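You operate a simulated robot arm through the tools that you are given. There is no shell and no other tool.

You are at the controls of a simulated robot arm. One attempt, no reset.

## Task
Slide the key plate home and screw it down with both thumb screws.
Fine: draw them from their holders; one screw in each hole of the brown tray, both tight; the keycap stays on.

It is judged by the outcome, as a careful person would: the job done as asked, and still so three seconds after it is handed in. It fails if anything else is knocked over, pushed out of place, dropped, spilled or broken.

## Robot
A 7-joint arm with a two-finger gripper, fixed in place. Base frame: the origin is at the foot of the arm, x ahead of it, y to its left, z up. Lengths are in m, angles in degrees, forces in N, time in s.
With the tool pointing down near the work surface it reaches from about 0.32 to 0.72 m from the base axis. Its first joint turns from -66.0 to 66.0 degrees. Payload 2.45 kg.
The TCP is the grasp point between the finger pads, 0.026 m short of the fingertips. In the tool frame z runs along the fingers and y along their closing line. The gripper opens to 0.096 m. The gripper's body begins 0.069 m behind the TCP.
Orientation is that of the tool frame in the base frame, as [roll, pitch, yaw] about the fixed x, y, z axes, in that order (R = Rz(yaw) Ry(pitch) Rx(roll)). With the fingers straight down and closing along the base's y, the tool's x points along the base's -x, its y along +y and its z along -z.

## Interface
- The arm moves only by the tool send_rows. Its argument "targets" is a list of rows, each a list of 7 numbers: the shift along the base's x, y, z in m, then the turn, a rotation vector about the base's x, y, z in degrees, then the closure, from 0 (fully open) to 1 (shut). In form: [[tx, ty, tz, ax, ay, az, fingers], ...]. A call has 1 to 20 rows; each row shifts and turns the commanded pose from where the row before left it. Each row takes 0.2 s and may step no farther than 0.05 m and 8.6 degrees from the row before; otherwise, or with a gripper value out of range, the whole call is refused. Where a pose cannot be reached the arm comes as near as it can. A force on the tool above 50 N (or 10 N above the force at the start of the call, whichever is more), or a blocked arm, ends the call early, and 0.2 s more pass. The fingers move at their own pace and stop on an object; they squeeze with about 23 N. The grip force told is the motor's: it shows also when the fingers shut on nothing. Time passes only in rows, and 0.2 s behind the last, so rows that do not move let the fingers close. It gives the time, the measured TCP pose, the force on the tool (base axes), the opening and the grip force at its end, in the units of the frame above (readings bear some noise), with the torque about the TCP (base axes, N m) and any sound that the robot's microphone picked up.
- Cameras (640 x 400 px; columns grow to the right, rows downward): "scene" is fixed at [0.1483, -0.3798, 1.4272]; the picture's right is [0.90, -0.43, 0.00], its down [-0.23, -0.50, -0.84] and it looks along [0.36, 0.76, -0.55] (base axes); focal length 311 px, centre (320, 200). "wrist" rides on the gripper at [0.082, 0.003, -0.098] in the tool frame; the picture's right is [-0.04, 1.00, 0.00], its down [-0.73, -0.03, -0.68] and it looks along [-0.68, -0.03, 0.73] (tool axes); focal length 256 px, centre (320, 200). There is no depth. A picture from a camera that has moved, and an enlarged one, comes with that camera's place and axes in the base frame and with its lens.
- capture(camera): a new picture of that camera. No time passes.
- close_up(camera, box): a new picture of the part [left, top, right, bottom] of that camera's present view, enlarged. No time passes.
- close_job(): hands the job in; it is judged then, once.

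Nothing tells you positions but the pictures and the camera data. Unless the task says otherwise, let go and move clear before handing in.

The tools are called after "Request:" by a JSON object that holds its "op" and its "data". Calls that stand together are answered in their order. send_rows: Moves the arm, as the interface text tells. Its arguments: {"type":"object","properties":{"targets":{"type":"array"}},"required":["targets"]} The other tools are called the same way: capture (camera) takes a picture; close_up (camera, box) takes an enlarged picture of a part of a camera's view; close_job () hands the job in.

At the start:

```text
time_s: 0.0
position: [0.3843, -0.0087, 1.1563]
tool_rot: [-180.0, -0.1, 180.0]
contact_force: [-0.1, 0.4, -0.3]
ft_torque: [-0.02, -0.02, 0.03]
finger_gap: 0.0961
finger_force: 0.1
```

scene: 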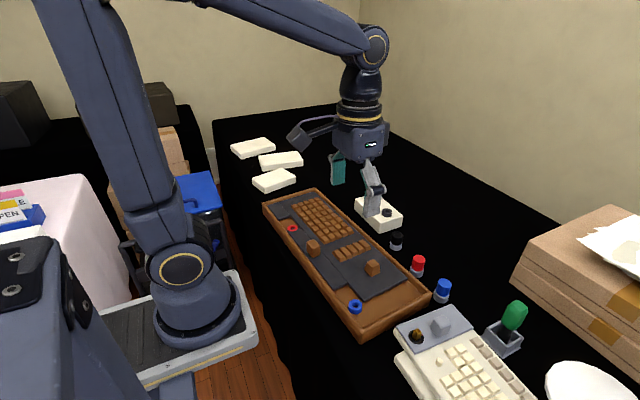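
wrist: 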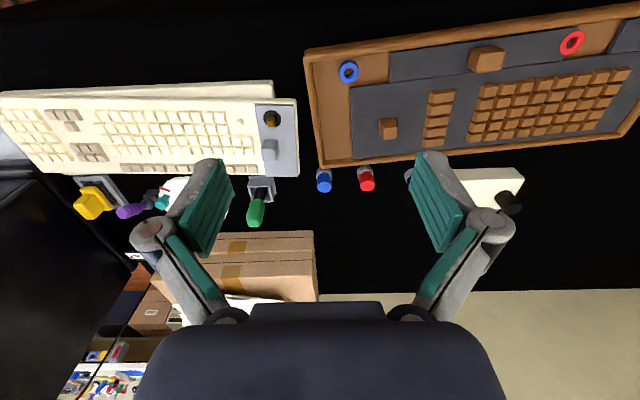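

I see a brown tray with dark plates, a red and a blue ring (holes) and, beside it, thumb screws in holders (red, blue, black caps). I'll take enlarged pictures to work out what is what before moving.

Request:
{"op": "close_up", "data": {"camera": "scene", "box": [250, 170, 450, 350]}}

Request:
{"op": "close_up", "data": {"camera": "scene", "box": [340, 180, 480, 310]}}

Request:
{"op": "close_up", "data": {"camera": "wrist", "box": [290, 0, 640, 220]}}

Request:
{"op": "close_up", "data": {"camera": "scene", "box": [380, 250, 580, 400]}}

```text
2.22 times, centred on (350, 260) of scene
camera zoom: at [0.1483, -0.3798, 1.4272], right [0.9, -0.43, 0.0], down [-0.23, -0.5, -0.84], along [0.36, 0.76, -0.55], focal length 691 px, centre (253, 67)
```

zoom: 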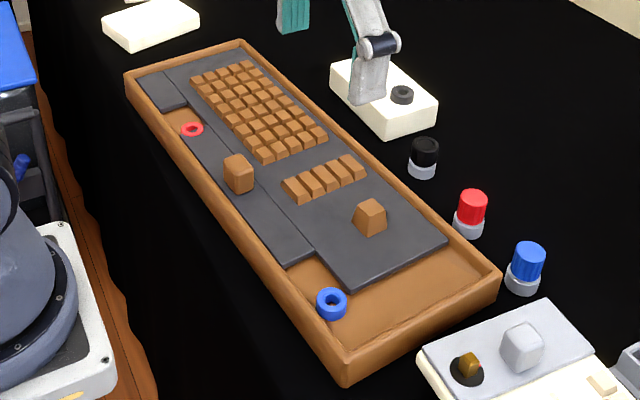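

```text
3.08 times, centred on (410, 245) of scene
camera zoom: at [0.1483, -0.3798, 1.4272], right [0.9, -0.43, 0.0], down [-0.23, -0.5, -0.84], along [0.36, 0.76, -0.55], focal length 957 px, centre (43, 62)
```

zoom: 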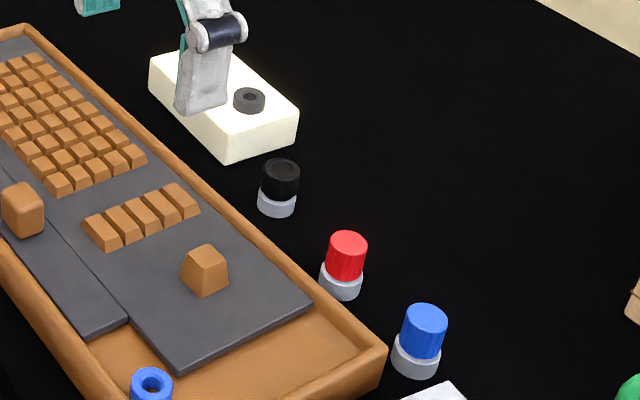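

```text
1.82 times, centred on (465, 110) of wrist
camera zoom: at [0.3023, -0.0038, 1.2554], right [0.04, 1.0, 0.0], down [0.73, -0.03, 0.68], along [0.68, -0.03, -0.73], focal length 465 px, centre (56, 364)
```

zoom: 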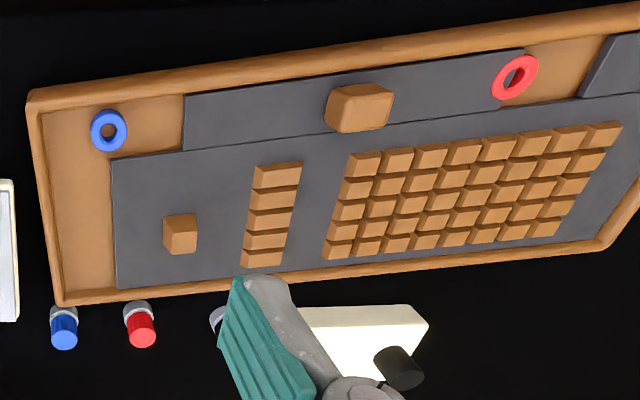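

```text
2.67 times, centred on (480, 325) of scene
camera zoom: at [0.1483, -0.3798, 1.4272], right [0.9, -0.43, 0.0], down [-0.23, -0.5, -0.84], along [0.36, 0.76, -0.55], focal length 830 px, centre (-107, -133)
```

zoom: 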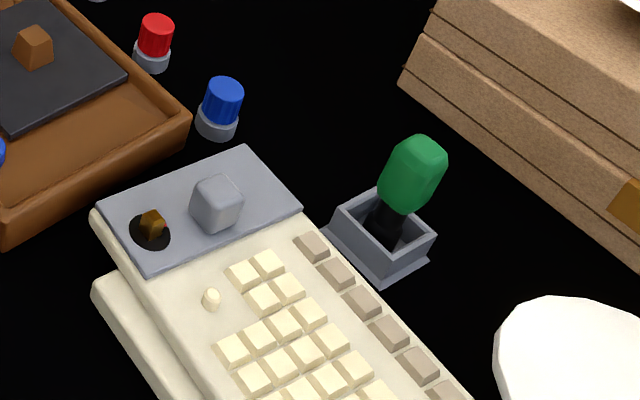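

The tray appears to hold a big dark plate, a strip with a keycap between the blue and red rings, and the screws beyond it near x≈0.68. I'll look at the rings and strip ends in more detail first.

Request:
{"op": "close_up", "data": {"camera": "scene", "box": [260, 185, 340, 235]}}

Request:
{"op": "close_up", "data": {"camera": "scene", "box": [310, 260, 390, 310]}}

Request:
{"op": "close_up", "data": {"camera": "scene", "box": [290, 220, 386, 280]}}

Request:
{"op": "close_up", "data": {"camera": "wrist", "box": [540, 10, 640, 72]}}

Request:
{"op": "close_up", "data": {"camera": "wrist", "box": [300, 40, 420, 115]}}

Request:
{"op": "close_up", "data": {"camera": "wrist", "box": [300, 140, 420, 215]}}

```text
8.00 times, centred on (300, 210) of scene
camera zoom: at [0.1483, -0.3798, 1.4272], right [0.9, -0.43, 0.0], down [-0.23, -0.5, -0.84], along [0.36, 0.76, -0.55], focal length 2489 px, centre (480, 120)
```

zoom: 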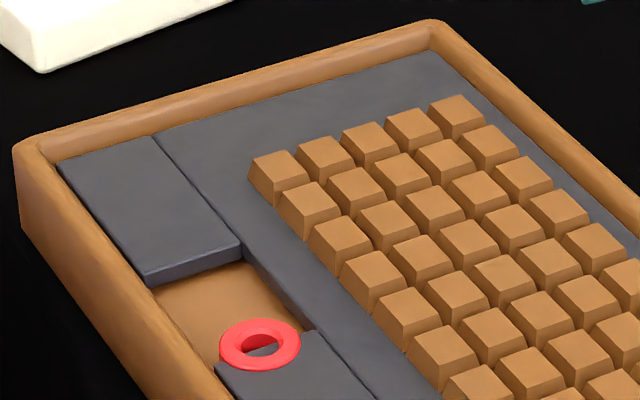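

```text
8.00 times, centred on (350, 285) of scene
camera zoom: at [0.1483, -0.3798, 1.4272], right [0.9, -0.43, 0.0], down [-0.23, -0.5, -0.84], along [0.36, 0.76, -0.55], focal length 2489 px, centre (80, -480)
```

zoom: 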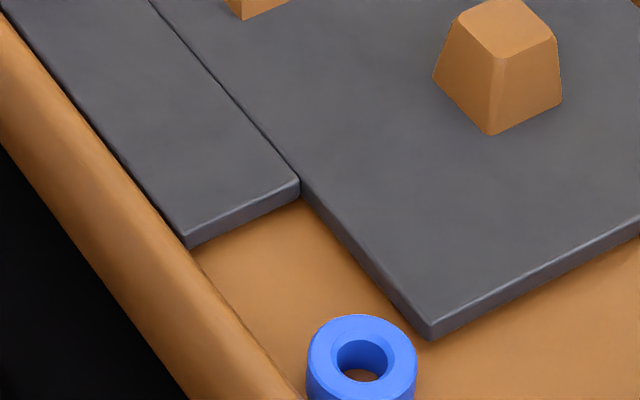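

```text
6.67 times, centred on (338, 250) of scene
camera zoom: at [0.1483, -0.3798, 1.4272], right [0.9, -0.43, 0.0], down [-0.23, -0.5, -0.84], along [0.36, 0.76, -0.55], focal length 2074 px, centre (200, -133)
```

zoom: 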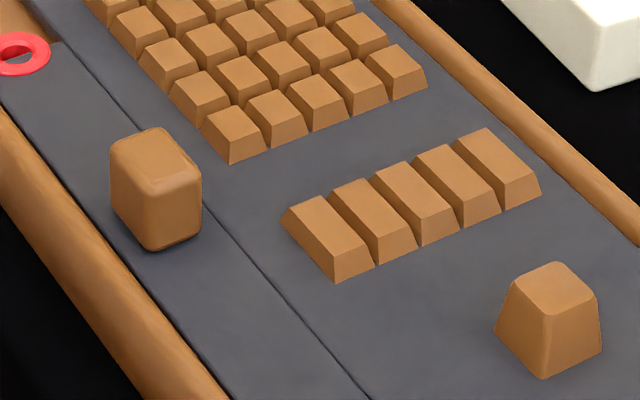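

```text
6.40 times, centred on (590, 41) of wrist
camera zoom: at [0.3023, -0.0038, 1.2554], right [0.04, 1.0, 0.0], down [0.73, -0.03, 0.68], along [0.68, -0.03, -0.73], focal length 1638 px, centre (-1408, 1218)
```

zoom: 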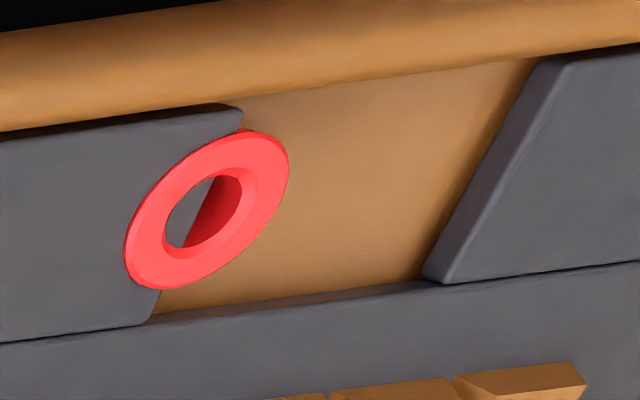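

```text
5.33 times, centred on (360, 78) of wrist
camera zoom: at [0.3023, -0.0038, 1.2554], right [0.04, 1.0, 0.0], down [0.73, -0.03, 0.68], along [0.68, -0.03, -0.73], focal length 1365 px, centre (107, 853)
```

zoom: 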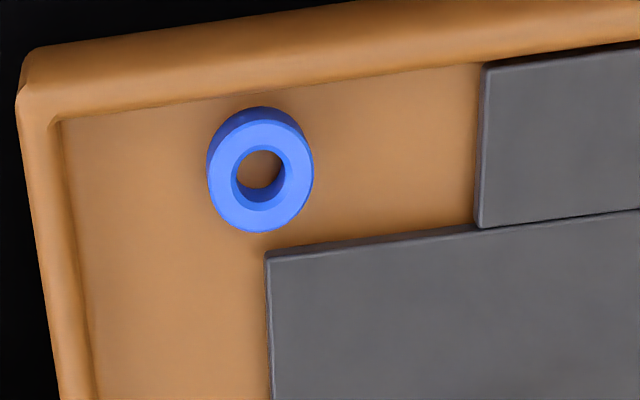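

```text
5.33 times, centred on (360, 178) of wrist
camera zoom: at [0.3023, -0.0038, 1.2554], right [0.04, 1.0, 0.0], down [0.73, -0.03, 0.68], along [0.68, -0.03, -0.73], focal length 1365 px, centre (107, 320)
```

zoom: 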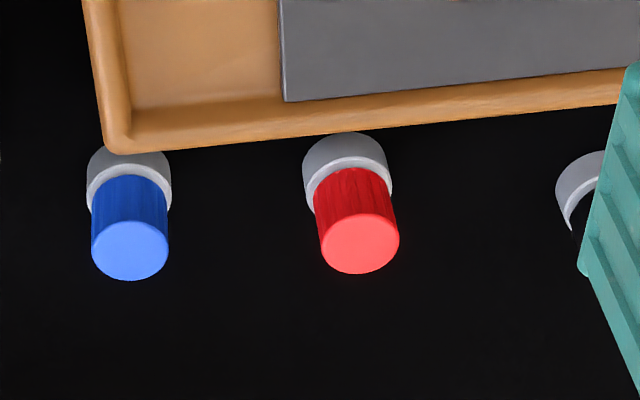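

The red ring seems to sit right at the strip's end while the blue one stands on bare floor, so I need a closer view. I'll move the wrist camera high over the red end without going near anything.

Request:
{"op": "send_rows", "data": {"targets": [[-0.0038, 0.0399, -0.0173, 0, 0, 0, 0], [-0.0038, 0.0399, -0.0173, 0, 0, 0, 0], [-0.0038, 0.0399, -0.0173, 0, 0, 0, 0], [-0.0038, 0.0399, -0.0173, 0, 0, 0, 0], [-0.0038, 0.0399, -0.0173, 0, 0, 0, 0], [-0.0038, 0.0399, -0.0173, 0, 0, 0, 0], [-0.0038, 0.0399, -0.0173, 0, 0, 0, 0], [-0.0038, 0.0399, -0.0173, 0, 0, 0, 0], [-0.0038, 0.0399, -0.0173, 0, 0, 0, 0]]}}

```text
time_s: 2.0
position: [0.35, 0.3515, 0.9996]
tool_rot: [180.0, 0.0, -180.0]
contact_force: [0.7, -0.7, 0.5]
ft_torque: [-0.04, 0.01, 0.0]
finger_gap: 0.096
finger_force: 0.2
```

Request:
{"op": "capture", "data": {"camera": "wrist"}}

Request:
{"op": "close_up", "data": {"camera": "wrist", "box": [260, 0, 500, 150]}}

Request:
{"op": "capture", "data": {"camera": "scene"}}

```text
taken
camera wrist: at [0.268, 0.3562, 1.0994], right [0.04, 1.0, 0.0], down [0.73, -0.03, 0.68], along [0.68, -0.03, -0.73], focal length 256 px, centre (320, 200)
```

wrist: 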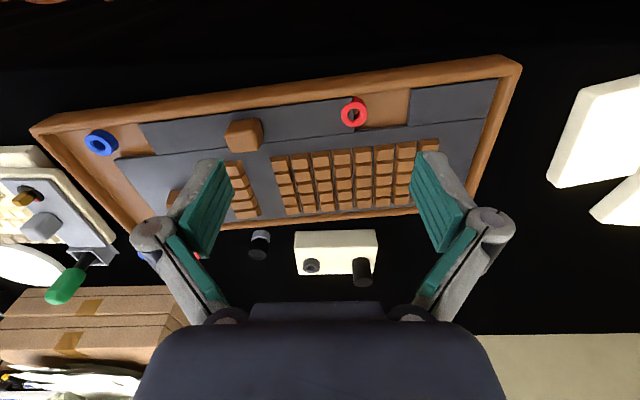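

```text
2.67 times, centred on (380, 75) of wrist
camera zoom: at [0.268, 0.3562, 1.0994], right [0.04, 1.0, 0.0], down [0.73, -0.03, 0.68], along [0.68, -0.03, -0.73], focal length 683 px, centre (160, 533)
```

zoom: 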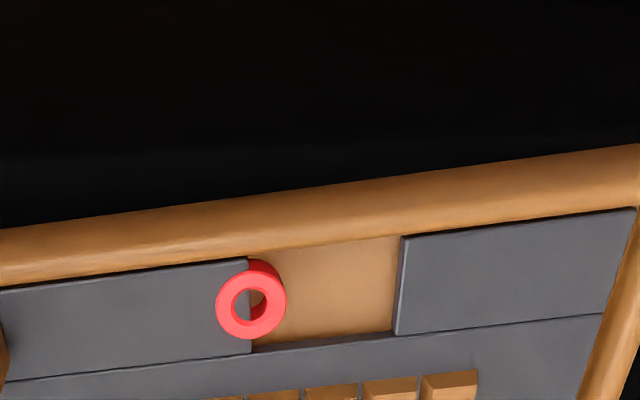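

```text
taken
```

scene: 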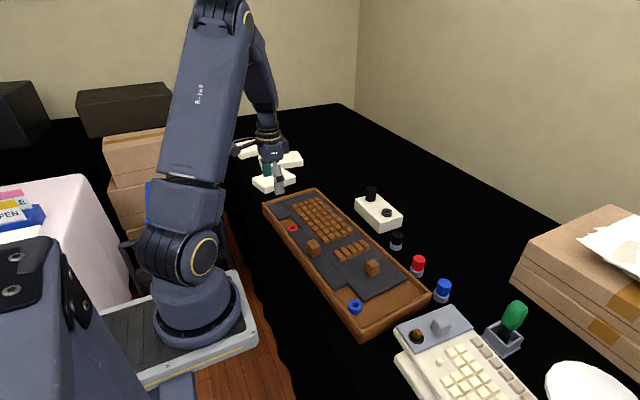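

Both rings stand about 34 mm wide with tops near z≈0.785, a little above the plates. I want to see how the red ring and the strip end relate, so I enlarge this view.

Request:
{"op": "close_up", "data": {"camera": "wrist", "box": [325, 85, 389, 125]}}

Request:
{"op": "close_up", "data": {"camera": "wrist", "box": [70, 110, 166, 170]}}

Request:
{"op": "close_up", "data": {"camera": "scene", "box": [276, 217, 308, 237]}}

Request:
{"op": "close_up", "data": {"camera": "scene", "box": [340, 180, 460, 255]}}

```text
10.00 times, centred on (357, 105) of wrist
camera zoom: at [0.268, 0.3562, 1.0994], right [0.04, 1.0, 0.0], down [0.73, -0.03, 0.68], along [0.68, -0.03, -0.73], focal length 2560 px, centre (-50, 1150)
```

zoom: 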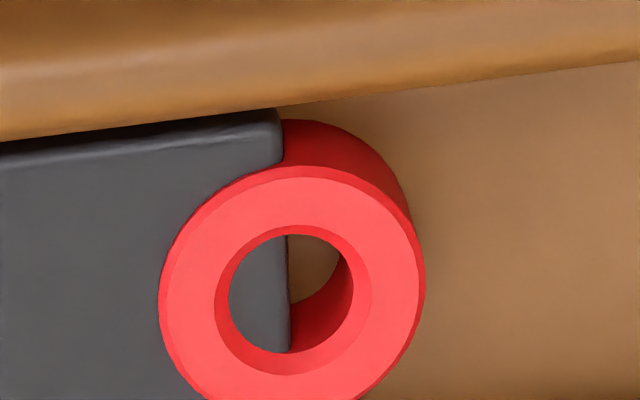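

```text
6.67 times, centred on (118, 140) of wrist
camera zoom: at [0.268, 0.3562, 1.0994], right [0.04, 1.0, 0.0], down [0.73, -0.03, 0.68], along [0.68, -0.03, -0.73], focal length 1707 px, centre (1667, 600)
```

zoom: 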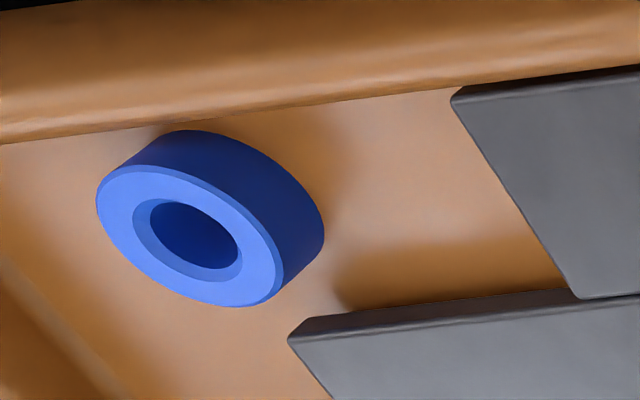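

```text
16.00 times, centred on (292, 227) of scene
camera zoom: at [0.1483, -0.3798, 1.4272], right [0.9, -0.43, 0.0], down [-0.23, -0.5, -0.84], along [0.36, 0.76, -0.55], focal length 4978 px, centre (768, -232)
```

zoom: 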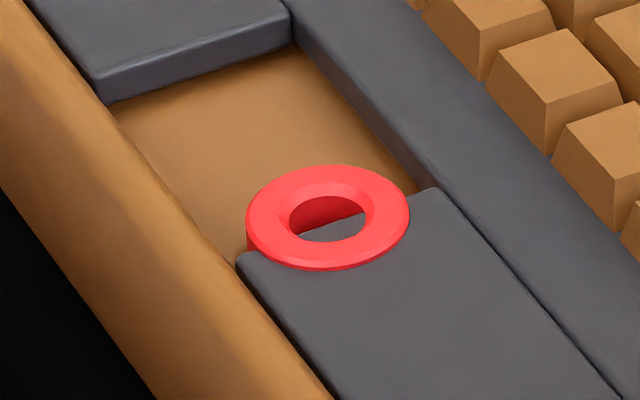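

```text
5.33 times, centred on (400, 218) of scene
camera zoom: at [0.1483, -0.3798, 1.4272], right [0.9, -0.43, 0.0], down [-0.23, -0.5, -0.84], along [0.36, 0.76, -0.55], focal length 1659 px, centre (-107, 107)
```

zoom: 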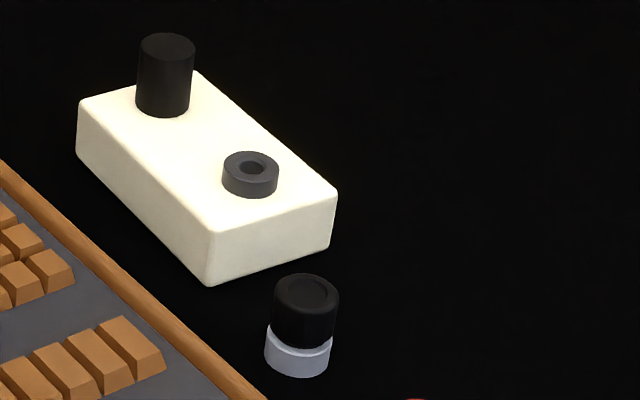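

The strip's end currently covers half of the red boss's hole, so which way is "home" matters. I'll scan along the strip with the wrist camera from a lower height to look for notches, stops or marks.

Request:
{"op": "send_rows", "data": {"targets": [[0.008, 0.01, -0.025, 0, 0, 0, 0], [0.008, 0.01, -0.025, 0, 0, 0, 0], [0.008, 0.01, -0.025, 0, 0, 0, 0], [0.008, 0.01, -0.025, 0, 0, 0, 0]]}}

Request:
{"op": "capture", "data": {"camera": "wrist"}}

```text
time_s: 3.0
position: [0.3828, 0.3917, 0.8998]
tool_rot: [-180.0, 0.0, -179.9]
contact_force: [0.1, 0.4, 0.3]
ft_torque: [0.0, 0.01, 0.03]
finger_gap: 0.096
finger_force: 0.0
```

```text
taken
camera wrist: at [0.3011, 0.3957, 0.9994], right [0.04, 1.0, 0.0], down [0.73, -0.03, 0.68], along [0.68, -0.03, -0.73], focal length 256 px, centre (320, 200)
```

wrist: 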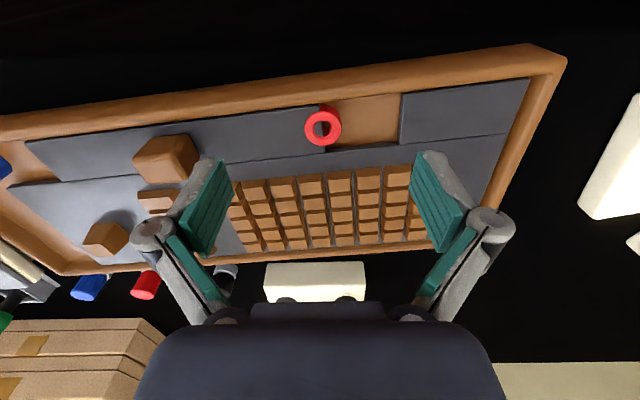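

Request:
{"op": "close_up", "data": {"camera": "wrist", "box": [280, 80, 440, 180]}}

Request:
{"op": "close_up", "data": {"camera": "wrist", "box": [0, 90, 240, 240]}}

Request:
{"op": "close_up", "data": {"camera": "wrist", "box": [380, 40, 580, 165]}}

```text
4.00 times, centred on (360, 130) of wrist
camera zoom: at [0.3011, 0.3957, 0.9994], right [0.04, 1.0, 0.0], down [0.73, -0.03, 0.68], along [0.68, -0.03, -0.73], focal length 1024 px, centre (160, 480)
```

zoom: 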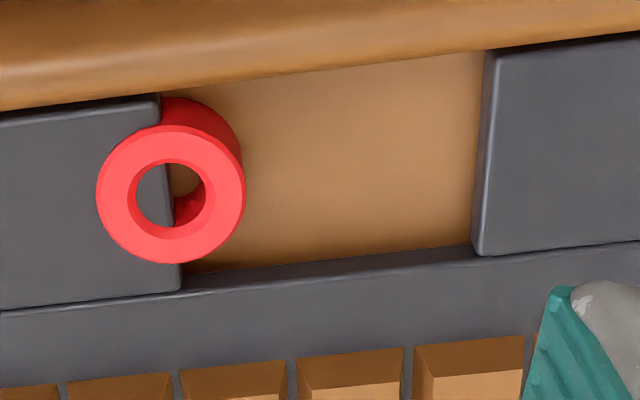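

```text
2.67 times, centred on (120, 165) of wrist
camera zoom: at [0.3011, 0.3957, 0.9994], right [0.04, 1.0, 0.0], down [0.73, -0.03, 0.68], along [0.68, -0.03, -0.73], focal length 683 px, centre (853, 293)
```

zoom: 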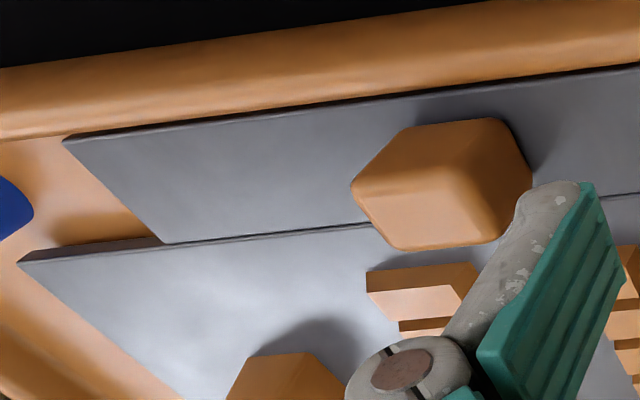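

```text
3.20 times, centred on (480, 102) of wrist
camera zoom: at [0.3011, 0.3957, 0.9994], right [0.04, 1.0, 0.0], down [0.73, -0.03, 0.68], along [0.68, -0.03, -0.73], focal length 819 px, centre (-192, 512)
```

zoom: 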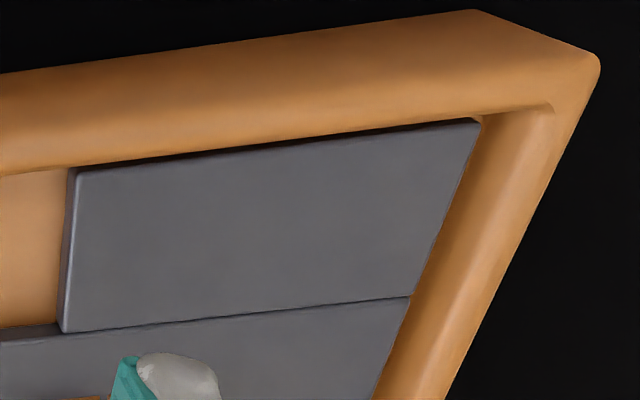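

Now it looks like the grey parts (wide plate, long strip and end piece) may be one key plate with notches: a ~72 mm notch for the red boss and a corner notch for the blue one, with the plate currently too far toward +y. I'll look from above at both ends of the tray to measure the gaps.

Request:
{"op": "send_rows", "data": {"targets": [[0, 0.04, 0.0125, 0, 0, 0, 0], [0, 0.04, 0.0125, 0, 0, 0, 0], [0, 0.04, 0.0125, 0, 0, 0, 0], [0, 0.04, 0.0125, 0, 0, 0, 0]]}}

Request:
{"op": "close_up", "data": {"camera": "wrist", "box": [200, 40, 440, 190]}}

Request:
{"op": "send_rows", "data": {"targets": [[0, -0.048, 0, 0, 0, 0, 0], [0, -0.048, 0, 0, 0, 0, 0], [0, -0.048, 0, 0, 0, 0, 0], [0, -0.048, 0, 0, 0, 0, 0], [0, -0.048, 0, 0, 0, 0, 0], [0, -0.048, 0, 0, 0, 0, 0], [0, -0.048, 0, 0, 0, 0, 0], [0, -0.048, 0, 0, 0, 0, 0], [0, -0.048, 0, 0, 0, 0, 0], [0, -0.048, 0, 0, 0, 0, 0]]}}

Request:
{"op": "capture", "data": {"camera": "wrist"}}

Request:
{"op": "close_up", "data": {"camera": "wrist", "box": [200, 40, 440, 190]}}

```text
time_s: 4.0
position: [0.3825, 0.5494, 0.9488]
tool_rot: [-179.8, -0.1, 180.0]
contact_force: [-1.3, -0.1, 0.1]
ft_torque: [-0.02, -0.04, -0.01]
finger_gap: 0.0961
finger_force: 0.0
```

```text
2.67 times, centred on (320, 115) of wrist
camera zoom: at [0.3001, 0.5556, 1.0485], right [0.04, 1.0, 0.0], down [0.73, -0.03, 0.68], along [0.68, -0.03, -0.74], focal length 683 px, centre (320, 427)
```

zoom: 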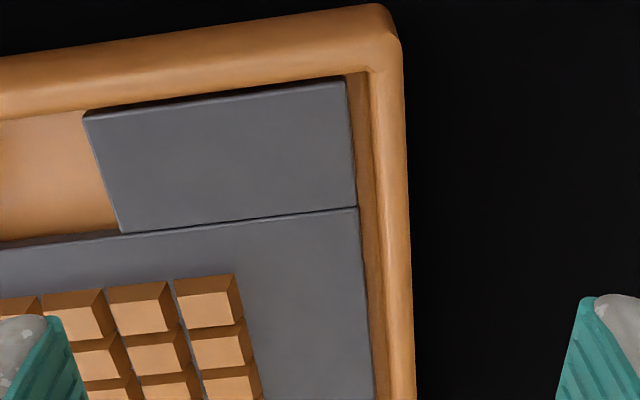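

```text
time_s: 6.2
position: [0.3845, 0.0707, 0.952]
tool_rot: [179.9, 0.0, -180.0]
contact_force: [0.0, -0.8, -0.8]
ft_torque: [0.0, 0.02, -0.01]
finger_gap: 0.096
finger_force: 0.1
```

```text
taken
camera wrist: at [0.3014, 0.0756, 1.0508], right [0.04, 1.0, 0.0], down [0.73, -0.03, 0.68], along [0.68, -0.03, -0.73], focal length 256 px, centre (320, 200)
```

wrist: 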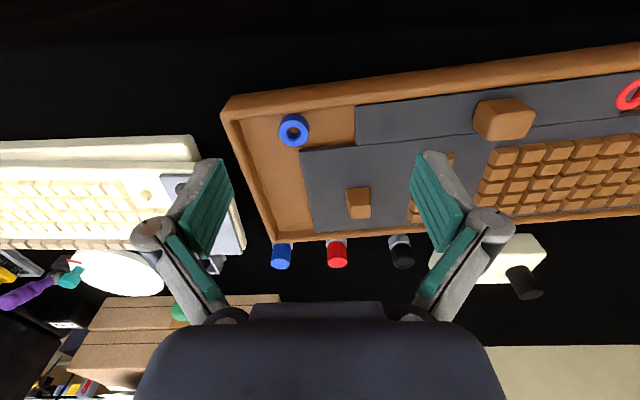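

```text
2.67 times, centred on (320, 115) of wrist
camera zoom: at [0.3014, 0.0756, 1.0508], right [0.04, 1.0, 0.0], down [0.73, -0.03, 0.68], along [0.68, -0.03, -0.73], focal length 683 px, centre (320, 427)
```

zoom: 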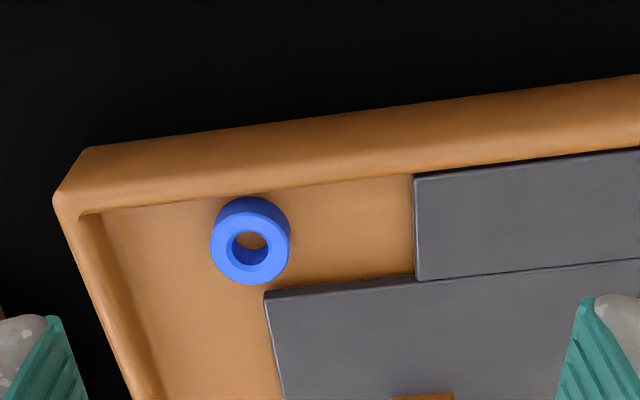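

There's ~65 mm of free floor at the −y end and only ~7 mm at the +y end. I'll compare the seams strip/main and end-piece/main at high zoom to decide whether the grey parts are one body.

Request:
{"op": "close_up", "data": {"camera": "wrist", "box": [340, 120, 420, 170]}}

Request:
{"op": "send_rows", "data": {"targets": [[0, 0.048, -0.01, 0, 0, 0, 0], [0, 0.048, -0.01, 0, 0, 0, 0], [0, 0.048, -0.01, 0, 0, 0, 0], [0, 0.048, -0.01, 0, 0, 0, 0], [0, 0.048, -0.01, 0, 0, 0, 0], [0, 0.048, -0.01, 0, 0, 0, 0], [0, 0.048, -0.01, 0, 0, 0, 0], [0, 0.04, -0.01, 0, 0, 0, 0]]}}

Request:
{"op": "capture", "data": {"camera": "wrist"}}

Request:
{"op": "close_up", "data": {"camera": "wrist", "box": [240, 90, 400, 190]}}

Request:
{"op": "close_up", "data": {"camera": "wrist", "box": [360, 110, 456, 170]}}

Request:
{"op": "close_up", "data": {"camera": "wrist", "box": [200, 120, 296, 180]}}

```text
8.00 times, centred on (380, 145) of wrist
camera zoom: at [0.3014, 0.0756, 1.0508], right [0.04, 1.0, 0.0], down [0.73, -0.03, 0.68], along [0.68, -0.03, -0.73], focal length 2048 px, centre (-160, 640)
```

zoom: 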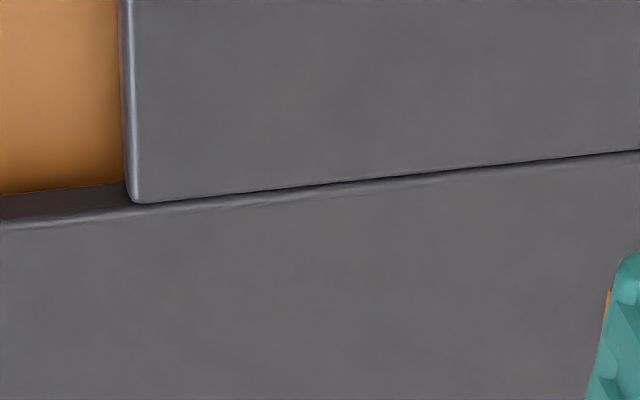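

```text
time_s: 8.0
position: [0.3815, 0.4459, 0.8692]
tool_rot: [-180.0, 0.0, 180.0]
contact_force: [0.2, -0.1, 0.4]
ft_torque: [-0.03, 0.04, 0.01]
finger_gap: 0.096
finger_force: 0.0
```

```text
taken
camera wrist: at [0.2999, 0.4501, 0.9694], right [0.04, 1.0, 0.0], down [0.73, -0.03, 0.68], along [0.68, -0.03, -0.73], focal length 256 px, centre (320, 200)
```

wrist: 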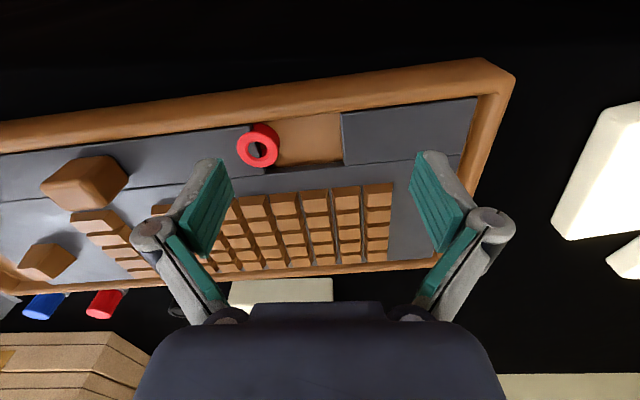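

```text
4.00 times, centred on (320, 140) of wrist
camera zoom: at [0.2999, 0.4501, 0.9694], right [0.04, 1.0, 0.0], down [0.73, -0.03, 0.68], along [0.68, -0.03, -0.73], focal length 1024 px, centre (320, 440)
```

zoom: 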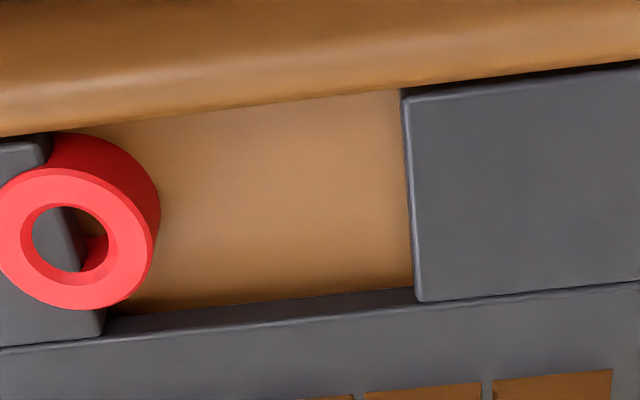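

```text
6.67 times, centred on (408, 140) of wrist
camera zoom: at [0.2999, 0.4501, 0.9694], right [0.04, 1.0, 0.0], down [0.73, -0.03, 0.68], along [0.68, -0.03, -0.73], focal length 1707 px, centre (-267, 600)
```

zoom: 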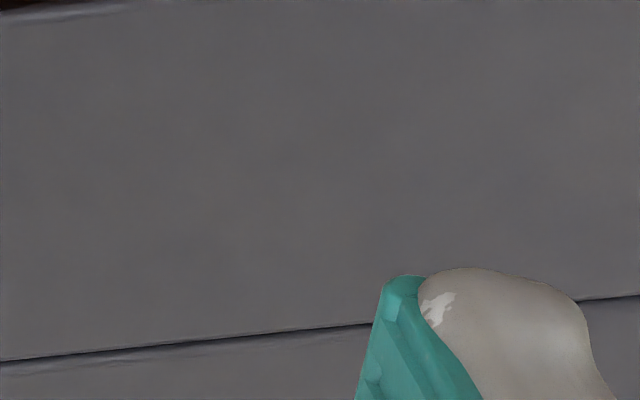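

```text
6.67 times, centred on (248, 150) of wrist
camera zoom: at [0.2999, 0.4501, 0.9694], right [0.04, 1.0, 0.0], down [0.73, -0.03, 0.68], along [0.68, -0.03, -0.73], focal length 1707 px, centre (800, 533)
```

zoom: 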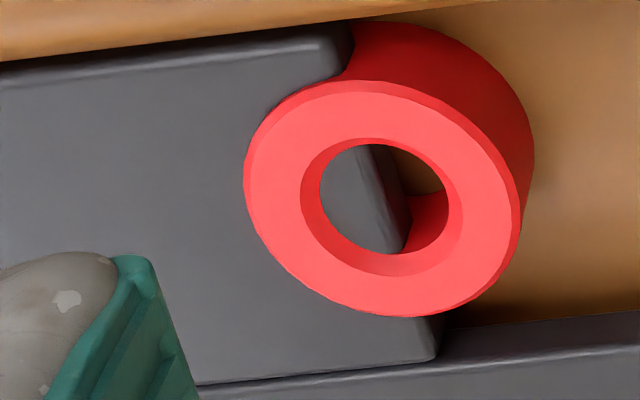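

The seams match, so I take the whole grey assembly with its keys as one key plate that must slide toward −y until the notches clear both bosses (about 36 mm centres them). I'll close the gripper and move above the bare plate area between the key grid and the five-key row to try dragging the plate by friction, without touching any keycap.

Request:
{"op": "send_rows", "data": {"targets": [[0.0297, -0.0372, 0.0, 0, 0, 0, 1], [0.0297, -0.0372, 0.0, 0, 0, 0, 1], [0.0297, -0.0372, 0.0, 0, 0, 0, 1], [0.0297, -0.0372, 0.0, 0, 0, 0, 1], [0.0297, -0.0372, 0.0, 0, 0, 0, 1], [0, 0, 0, 0, 0, 0, 1], [0, 0, 0, 0, 0, 0, 1]]}}

Request:
{"op": "capture", "data": {"camera": "wrist"}}

Request:
{"op": "close_up", "data": {"camera": "scene", "box": [280, 180, 440, 280]}}

```text
time_s: 9.6
position: [0.5306, 0.2601, 0.8706]
tool_rot: [-179.9, 0.0, 179.9]
contact_force: [0.3, -0.7, -0.3]
ft_torque: [-0.01, 0.01, -0.03]
finger_gap: 0.0
finger_force: 23.2
```

```text
taken
camera wrist: at [0.4488, 0.2643, 0.9694], right [0.04, 1.0, 0.0], down [0.73, -0.03, 0.68], along [0.68, -0.03, -0.73], focal length 256 px, centre (320, 200)
```

wrist: 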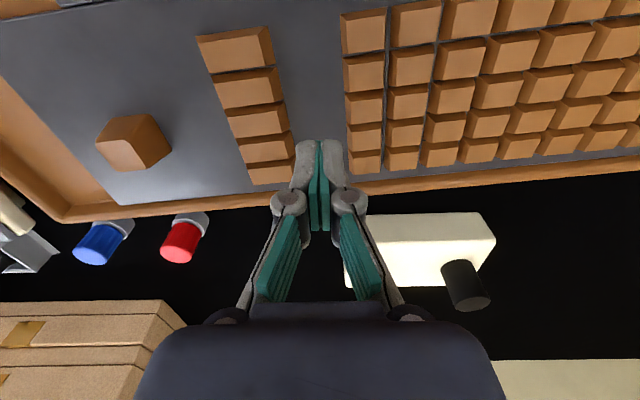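

```text
4.00 times, centred on (360, 230) of scene
camera zoom: at [0.1483, -0.3798, 1.4272], right [0.9, -0.43, 0.0], down [-0.23, -0.5, -0.84], along [0.36, 0.76, -0.55], focal length 1244 px, centre (160, 80)
```

zoom: 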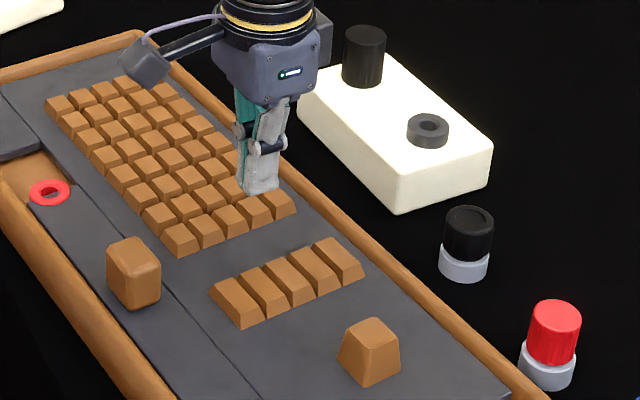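

The closed fingertips are centred over the bare gap between grid and five-key row. I'll lower gently to find the plate's surface.

Request:
{"op": "send_rows", "data": {"targets": [[0, 0, -0.014, 0, 0, 0, 1], [0, 0, -0.014, 0, 0, 0, 1], [0, 0, -0.014, 0, 0, 0, 1], [0, 0, -0.012, 0, 0, 0, 1], [0, 0, -0.003, 0, 0, 0, 1], [0, 0, -0.002, 0, 0, 0, 1]]}}

```text
time_s: 10.8
position: [0.5304, 0.2613, 0.8187]
tool_rot: [-179.9, -0.1, 180.0]
contact_force: [-6.1, -2.3, 11.7]
ft_torque: [-0.05, 0.1, 0.01]
finger_gap: 0.0059
finger_force: 28.4
stopped in row 5: the force on the tool passed its limit at 60 N (the readings are from after the stop); the commanded pose is now the measured one
```

The tool met something earlier than expected (tip ≈0.793) and the fingers spread slightly. I'll look before doing anything else.

Request:
{"op": "close_up", "data": {"camera": "scene", "box": [310, 200, 406, 260]}}

Request:
{"op": "capture", "data": {"camera": "wrist"}}

Request:
{"op": "close_up", "data": {"camera": "wrist", "box": [240, 40, 400, 140]}}

```text
6.67 times, centred on (358, 230) of scene
camera zoom: at [0.148, -0.38, 1.4272], right [0.9, -0.43, 0.0], down [-0.23, -0.5, -0.84], along [0.36, 0.76, -0.55], focal length 2074 px, centre (67, 0)
```

zoom: 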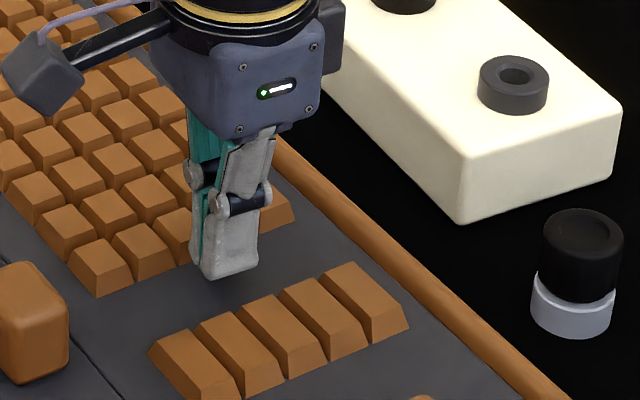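

```text
taken
camera wrist: at [0.449, 0.2652, 0.9186], right [0.04, 1.0, 0.0], down [0.73, -0.03, 0.68], along [0.68, -0.03, -0.74], focal length 256 px, centre (320, 200)
```

wrist: 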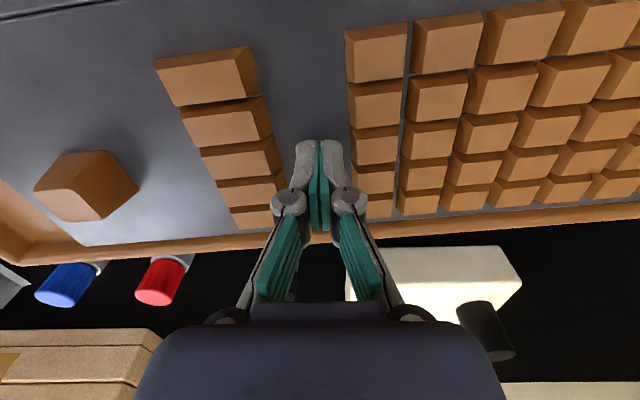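

```text
4.00 times, centred on (320, 90) of wrist
camera zoom: at [0.449, 0.2652, 0.9186], right [0.04, 1.0, 0.0], down [0.73, -0.03, 0.68], along [0.68, -0.03, -0.74], focal length 1024 px, centre (320, 640)
```

zoom: 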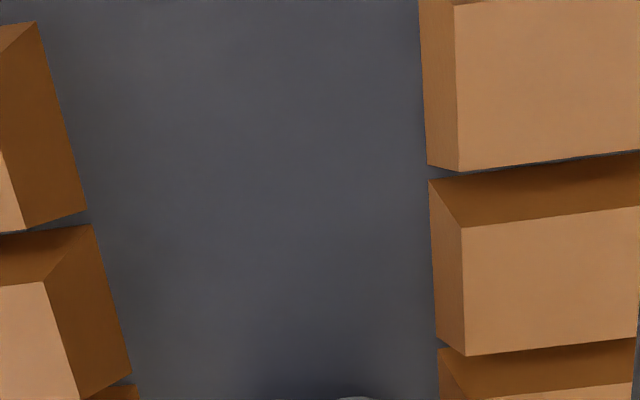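

The pictures suggest the tips simply met the plate's surface sooner than my triangulation predicted (and too fast). I'll lift a little, then re-approach in 1 mm steps to find the surface precisely.

Request:
{"op": "send_rows", "data": {"targets": [[0, 0, 0.006, 0, 0, 0, 1], [0, 0, 0, 0, 0, 0, 1], [0, 0, 0, 0, 0, 0, 1]]}}

Request:
{"op": "send_rows", "data": {"targets": [[0, 0, -0.002, 0, 0, 0, 1], [0, 0, -0.001, 0, 0, 0, 1], [0, 0, 0, 0, 0, 0, 1]]}}

Request:
{"op": "send_rows", "data": {"targets": [[0, 0, -0.001, 0, 0, 0, 1], [0, 0, -0.001, 0, 0, 0, 1], [0, 0, 0, 0, 0, 0, 1]]}}

Request:
{"op": "send_rows", "data": {"targets": [[0, 0, -0.001, 0, 0, 0, 1], [0, 0, -0.001, 0, 0, 0, 1], [0, 0, 0, 0, 0, 0, 1]]}}

```text
time_s: 11.6
position: [0.5313, 0.2602, 0.8237]
tool_rot: [179.9, -0.2, 179.9]
contact_force: [0.0, 0.4, 0.6]
ft_torque: [-0.03, 0.02, -0.04]
finger_gap: 0.0
finger_force: 28.9
```

```text
time_s: 12.4
position: [0.531, 0.2606, 0.8207]
tool_rot: [180.0, -0.1, 180.0]
contact_force: [-0.3, 0.1, 0.0]
ft_torque: [0.01, 0.02, -0.01]
finger_gap: 0.0
finger_force: 28.4
```

```text
time_s: 13.2
position: [0.5315, 0.2607, 0.8183]
tool_rot: [-179.9, -0.1, -180.0]
contact_force: [-0.2, 0.2, 1.2]
ft_torque: [0.0, -0.02, 0.02]
finger_gap: 0.0
finger_force: 28.7
```

```text
time_s: 14.0
position: [0.5311, 0.2611, 0.819]
tool_rot: [-180.0, 0.0, 180.0]
contact_force: [-11.4, -7.9, 35.2]
ft_torque: [-0.23, 0.27, 0.01]
finger_gap: 0.0061
finger_force: 28.2
```

Contact is at TCP z≈0.818, so the plate's top is at z≈0.792 (my heights were ~13 mm low). I'll ease the press to ~20–25 N and drag along the tray's axis toward −y in small steps.

Request:
{"op": "send_rows", "data": {"targets": [[0, 0, 0.0007, 0, 0, 0, 1], [0.0002, -0.002, 0, 0, 0, 0, 1], [0.0002, -0.002, 0, 0, 0, 0, 1], [0.0002, -0.002, 0, 0, 0, 0, 1], [0, 0, 0, 0, 0, 0, 1]]}}

Request:
{"op": "close_up", "data": {"camera": "scene", "box": [260, 185, 340, 235]}}

```text
time_s: 15.2
position: [0.5317, 0.2553, 0.8195]
tool_rot: [179.9, 0.1, -180.0]
contact_force: [-4.2, 2.7, 29.4]
ft_torque: [0.06, 0.18, 0.04]
finger_gap: 0.0056
finger_force: 28.4
```

```text
8.00 times, centred on (300, 210) of scene
camera zoom: at [0.1477, -0.38, 1.4272], right [0.9, -0.43, 0.0], down [-0.23, -0.5, -0.84], along [0.36, 0.76, -0.55], focal length 2489 px, centre (480, 120)
```

zoom: 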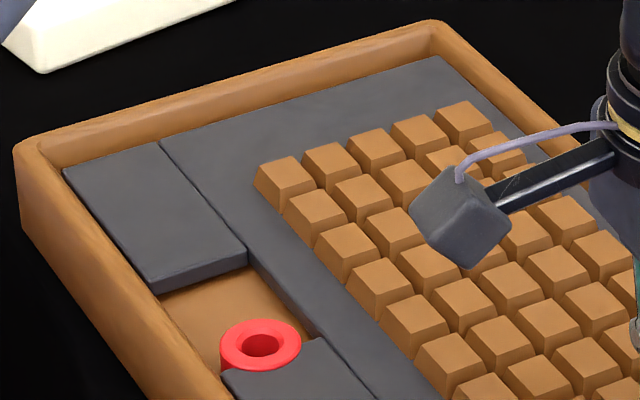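

The whole key plate moved with the fingers (~6 mm), bosses staying put, so it is one body and the drag works. I'll carry on in small steps, watching for a stop.

Request:
{"op": "send_rows", "data": {"targets": [[0.0002, -0.002, 0, 0, 0, 0, 1], [0.0002, -0.002, 0, 0, 0, 0, 1], [0.0001, -0.002, 0, 0, 0, 0, 1], [0.0002, -0.002, 0, 0, 0, 0, 1], [0.0001, -0.002, 0, 0, 0, 0, 1], [0, 0, 0, 0, 0, 0, 1]]}}

Request:
{"op": "close_up", "data": {"camera": "scene", "box": [260, 185, 340, 235]}}

Request:
{"op": "close_up", "data": {"camera": "scene", "box": [310, 250, 438, 330]}}

```text
time_s: 16.6
position: [0.5324, 0.2446, 0.8192]
tool_rot: [-179.9, 0.1, 180.0]
contact_force: [1.4, 3.2, 28.3]
ft_torque: [0.07, 0.05, 0.07]
finger_gap: 0.0061
finger_force: 28.6
```

```text
8.00 times, centred on (300, 210) of scene
camera zoom: at [0.1478, -0.38, 1.4272], right [0.9, -0.43, 0.0], down [-0.23, -0.5, -0.84], along [0.36, 0.76, -0.55], focal length 2489 px, centre (480, 120)
```

zoom: 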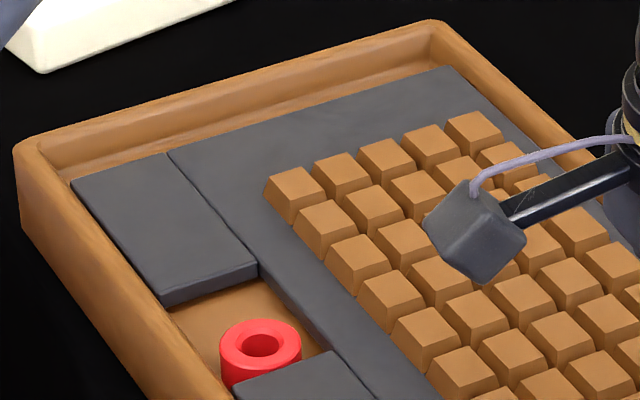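

```text
5.00 times, centred on (374, 290) of scene
camera zoom: at [0.1478, -0.38, 1.4272], right [0.9, -0.43, 0.0], down [-0.23, -0.5, -0.84], along [0.36, 0.76, -0.55], focal length 1556 px, centre (50, -250)
```

zoom: 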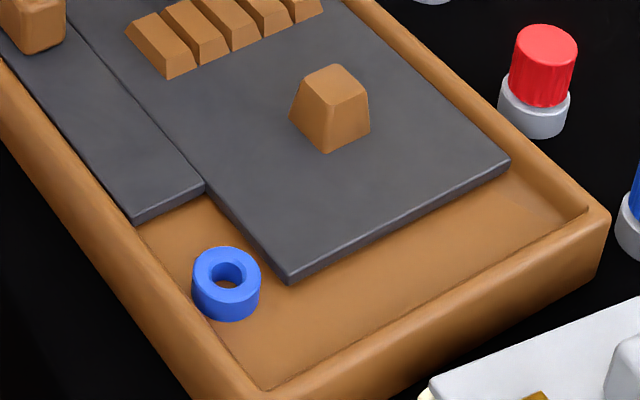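

The plate is sliding freely with only ~3 N of resistance. I'll continue by another ~14 mm and check again.

Request:
{"op": "send_rows", "data": {"targets": [[0.0002, -0.002, 0, 0, 0, 0, 1], [0.0001, -0.002, 0, 0, 0, 0, 1], [0.0002, -0.002, 0, 0, 0, 0, 1], [0.0001, -0.002, 0, 0, 0, 0, 1], [0.0002, -0.002, 0, 0, 0, 0, 1], [0.0001, -0.002, 0, 0, 0, 0, 1], [0.0002, -0.002, 0, 0, 0, 0, 1], [0, 0, 0, 0, 0, 0, 1]]}}

Request:
{"op": "close_up", "data": {"camera": "scene", "box": [260, 185, 340, 235]}}

Request:
{"op": "close_up", "data": {"camera": "scene", "box": [310, 250, 438, 330]}}

```text
time_s: 18.4
position: [0.5336, 0.2317, 0.8183]
tool_rot: [-180.0, 0.1, 180.0]
contact_force: [-0.2, 2.2, 29.0]
ft_torque: [0.06, 0.05, -0.04]
finger_gap: 0.0059
finger_force: 28.5
```

```text
8.00 times, centred on (300, 210) of scene
camera zoom: at [0.1478, -0.38, 1.4272], right [0.9, -0.43, 0.0], down [-0.23, -0.5, -0.84], along [0.36, 0.76, -0.55], focal length 2489 px, centre (480, 120)
```

zoom: 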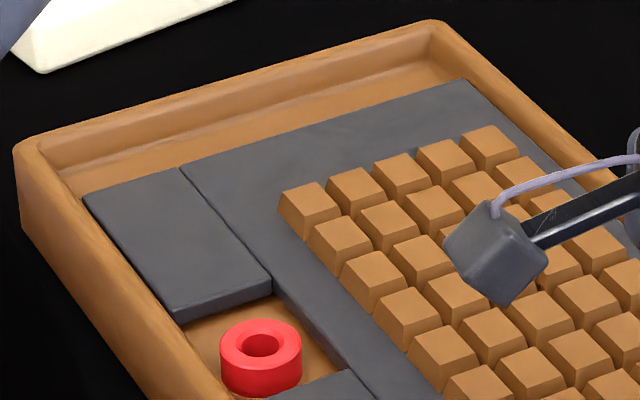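

```text
5.00 times, centred on (374, 290) of scene
camera zoom: at [0.1478, -0.38, 1.4272], right [0.9, -0.43, 0.0], down [-0.23, -0.5, -0.84], along [0.36, 0.76, -0.55], focal length 1556 px, centre (50, -250)
```

zoom: 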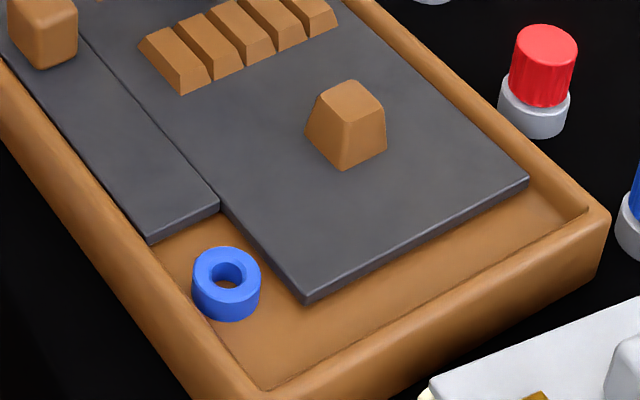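

The red hole is now clear of the plate. I'll keep sliding in small steps to see whether there's a definite stop.

Request:
{"op": "send_rows", "data": {"targets": [[0.0002, -0.002, 0, 0, 0, 0, 1], [0.0001, -0.002, 0, 0, 0, 0, 1], [0.0002, -0.002, 0, 0, 0, 0, 1], [0.0001, -0.002, 0, 0, 0, 0, 1], [0, 0, 0, 0, 0, 0, 1]]}}

Request:
{"op": "close_up", "data": {"camera": "scene", "box": [260, 185, 340, 235]}}

Request:
{"op": "close_up", "data": {"camera": "scene", "box": [310, 250, 438, 330]}}

```text
time_s: 19.6
position: [0.5338, 0.2254, 0.8193]
tool_rot: [179.9, 0.2, -179.9]
contact_force: [0.8, 14.2, 23.7]
ft_torque: [0.32, 0.0, -0.02]
finger_gap: 0.0059
finger_force: 28.1
```

```text
8.00 times, centred on (300, 210) of scene
camera zoom: at [0.1479, -0.3797, 1.4273], right [0.9, -0.43, 0.0], down [-0.23, -0.5, -0.84], along [0.36, 0.76, -0.55], focal length 2489 px, centre (480, 120)
```

zoom: 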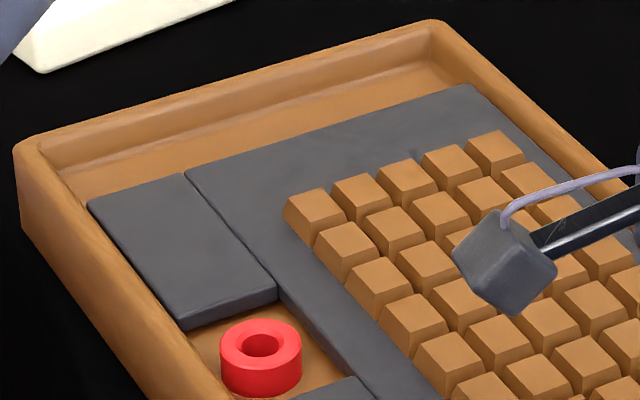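

```text
5.00 times, centred on (374, 290) of scene
camera zoom: at [0.1479, -0.3797, 1.4273], right [0.9, -0.43, 0.0], down [-0.23, -0.5, -0.84], along [0.36, 0.76, -0.55], focal length 1556 px, centre (50, -250)
```

zoom: 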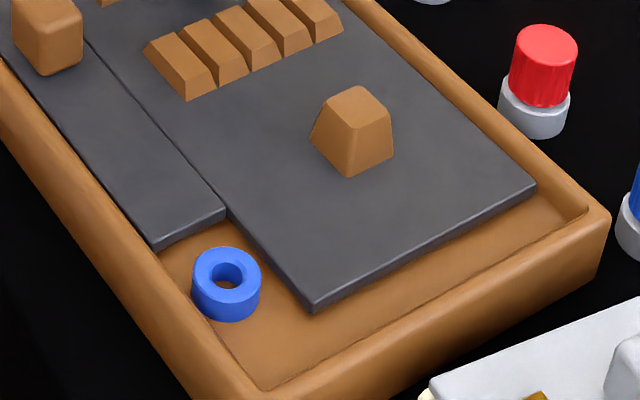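

The lateral force jumped from ~3 N to 14 N right as the notches became centred on the bosses (~36 mm of travel), which looks like the home stop. I'll nudge 2 mm more to confirm it no longer moves.

Request:
{"op": "send_rows", "data": {"targets": [[0.0001, -0.0015, 0, 0, 0, 0, 1], [0.0001, -0.0015, 0, 0, 0, 0, 1], [0, 0, 0, 0, 0, 0, 1]]}}

Request:
{"op": "close_up", "data": {"camera": "scene", "box": [310, 250, 438, 330]}}

Request:
{"op": "close_up", "data": {"camera": "scene", "box": [260, 185, 340, 235]}}

```text
time_s: 20.4
position: [0.5348, 0.2215, 0.8188]
tool_rot: [180.0, 0.1, 180.0]
contact_force: [-0.6, 15.6, 26.4]
ft_torque: [0.37, 0.11, -0.04]
finger_gap: 0.0061
finger_force: 28.9
```

```text
5.00 times, centred on (374, 290) of scene
camera zoom: at [0.1478, -0.3797, 1.4273], right [0.9, -0.43, 0.0], down [-0.23, -0.5, -0.84], along [0.36, 0.76, -0.55], focal length 1556 px, centre (50, -250)
```

zoom: 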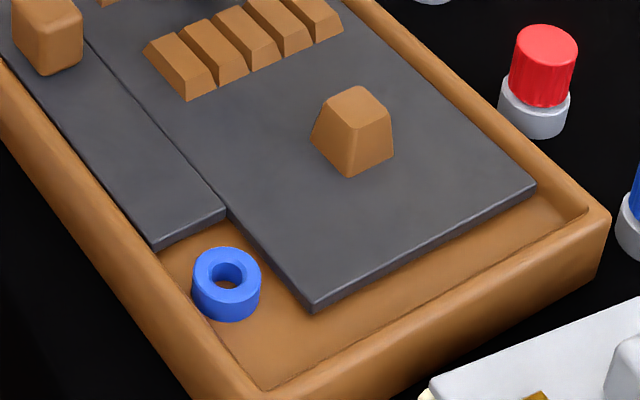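

```text
8.00 times, centred on (300, 210) of scene
camera zoom: at [0.1478, -0.3797, 1.4273], right [0.9, -0.43, 0.0], down [-0.23, -0.5, -0.84], along [0.36, 0.76, -0.55], focal length 2489 px, centre (480, 120)
```

zoom: 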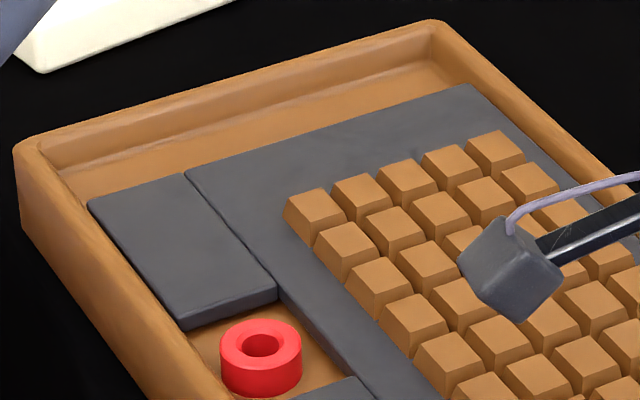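

The plate stayed put while the fingers slipped, so it is home against its stop. I'll lift straight up and move over toward the red screw to inspect the holders.

Request:
{"op": "send_rows", "data": {"targets": [[0, 0, 0.01, 0, 0, 0, 1], [0, 0, 0.03, 0, 0, 0, 1], [0, 0, 0.04, 0, 0, 0, 1], [0, 0, 0.03, 0, 0, 0, 1], [0.03, -0.032, 0, 0, 0, 0, 0.6], [0.03, -0.032, 0, 0, 0, 0, 0.4], [0.03, -0.032, 0, 0, 0, 0, 0.3], [0.03, -0.032, 0, 0, 0, 0, 0.3], [0, 0, 0, 0, 0, 0, 0.3]]}}

Request:
{"op": "capture", "data": {"camera": "wrist"}}

Request:
{"op": "capture", "data": {"camera": "scene"}}

```text
time_s: 22.4
position: [0.6534, 0.0923, 0.9276]
tool_rot: [-179.9, 0.0, 180.0]
contact_force: [-0.5, -1.2, -0.1]
ft_torque: [0.01, -0.02, -0.01]
finger_gap: 0.0672
finger_force: 0.1
```

```text
taken
camera wrist: at [0.572, 0.0957, 1.0274], right [0.04, 1.0, 0.0], down [0.73, -0.03, 0.68], along [0.68, -0.03, -0.73], focal length 256 px, centre (320, 200)
```

wrist: 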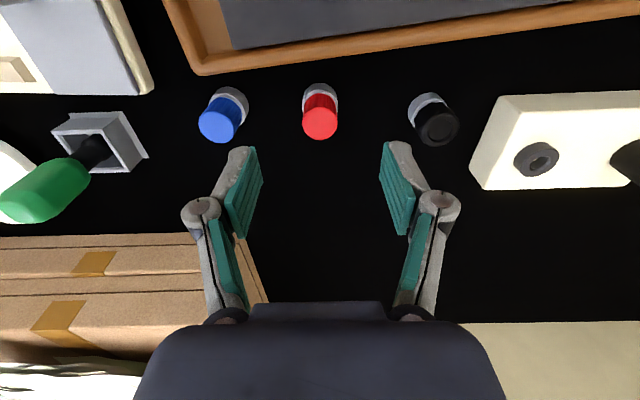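

```text
taken
```

scene: 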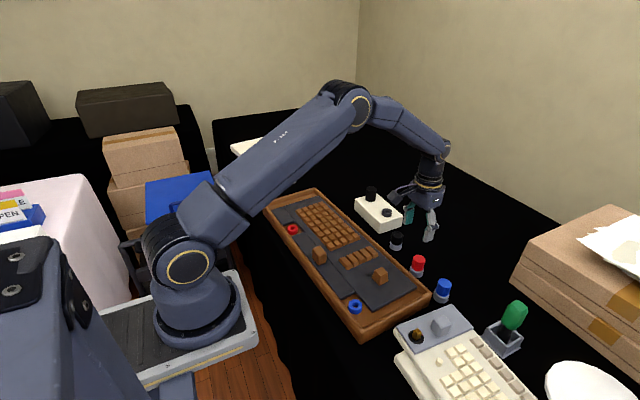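

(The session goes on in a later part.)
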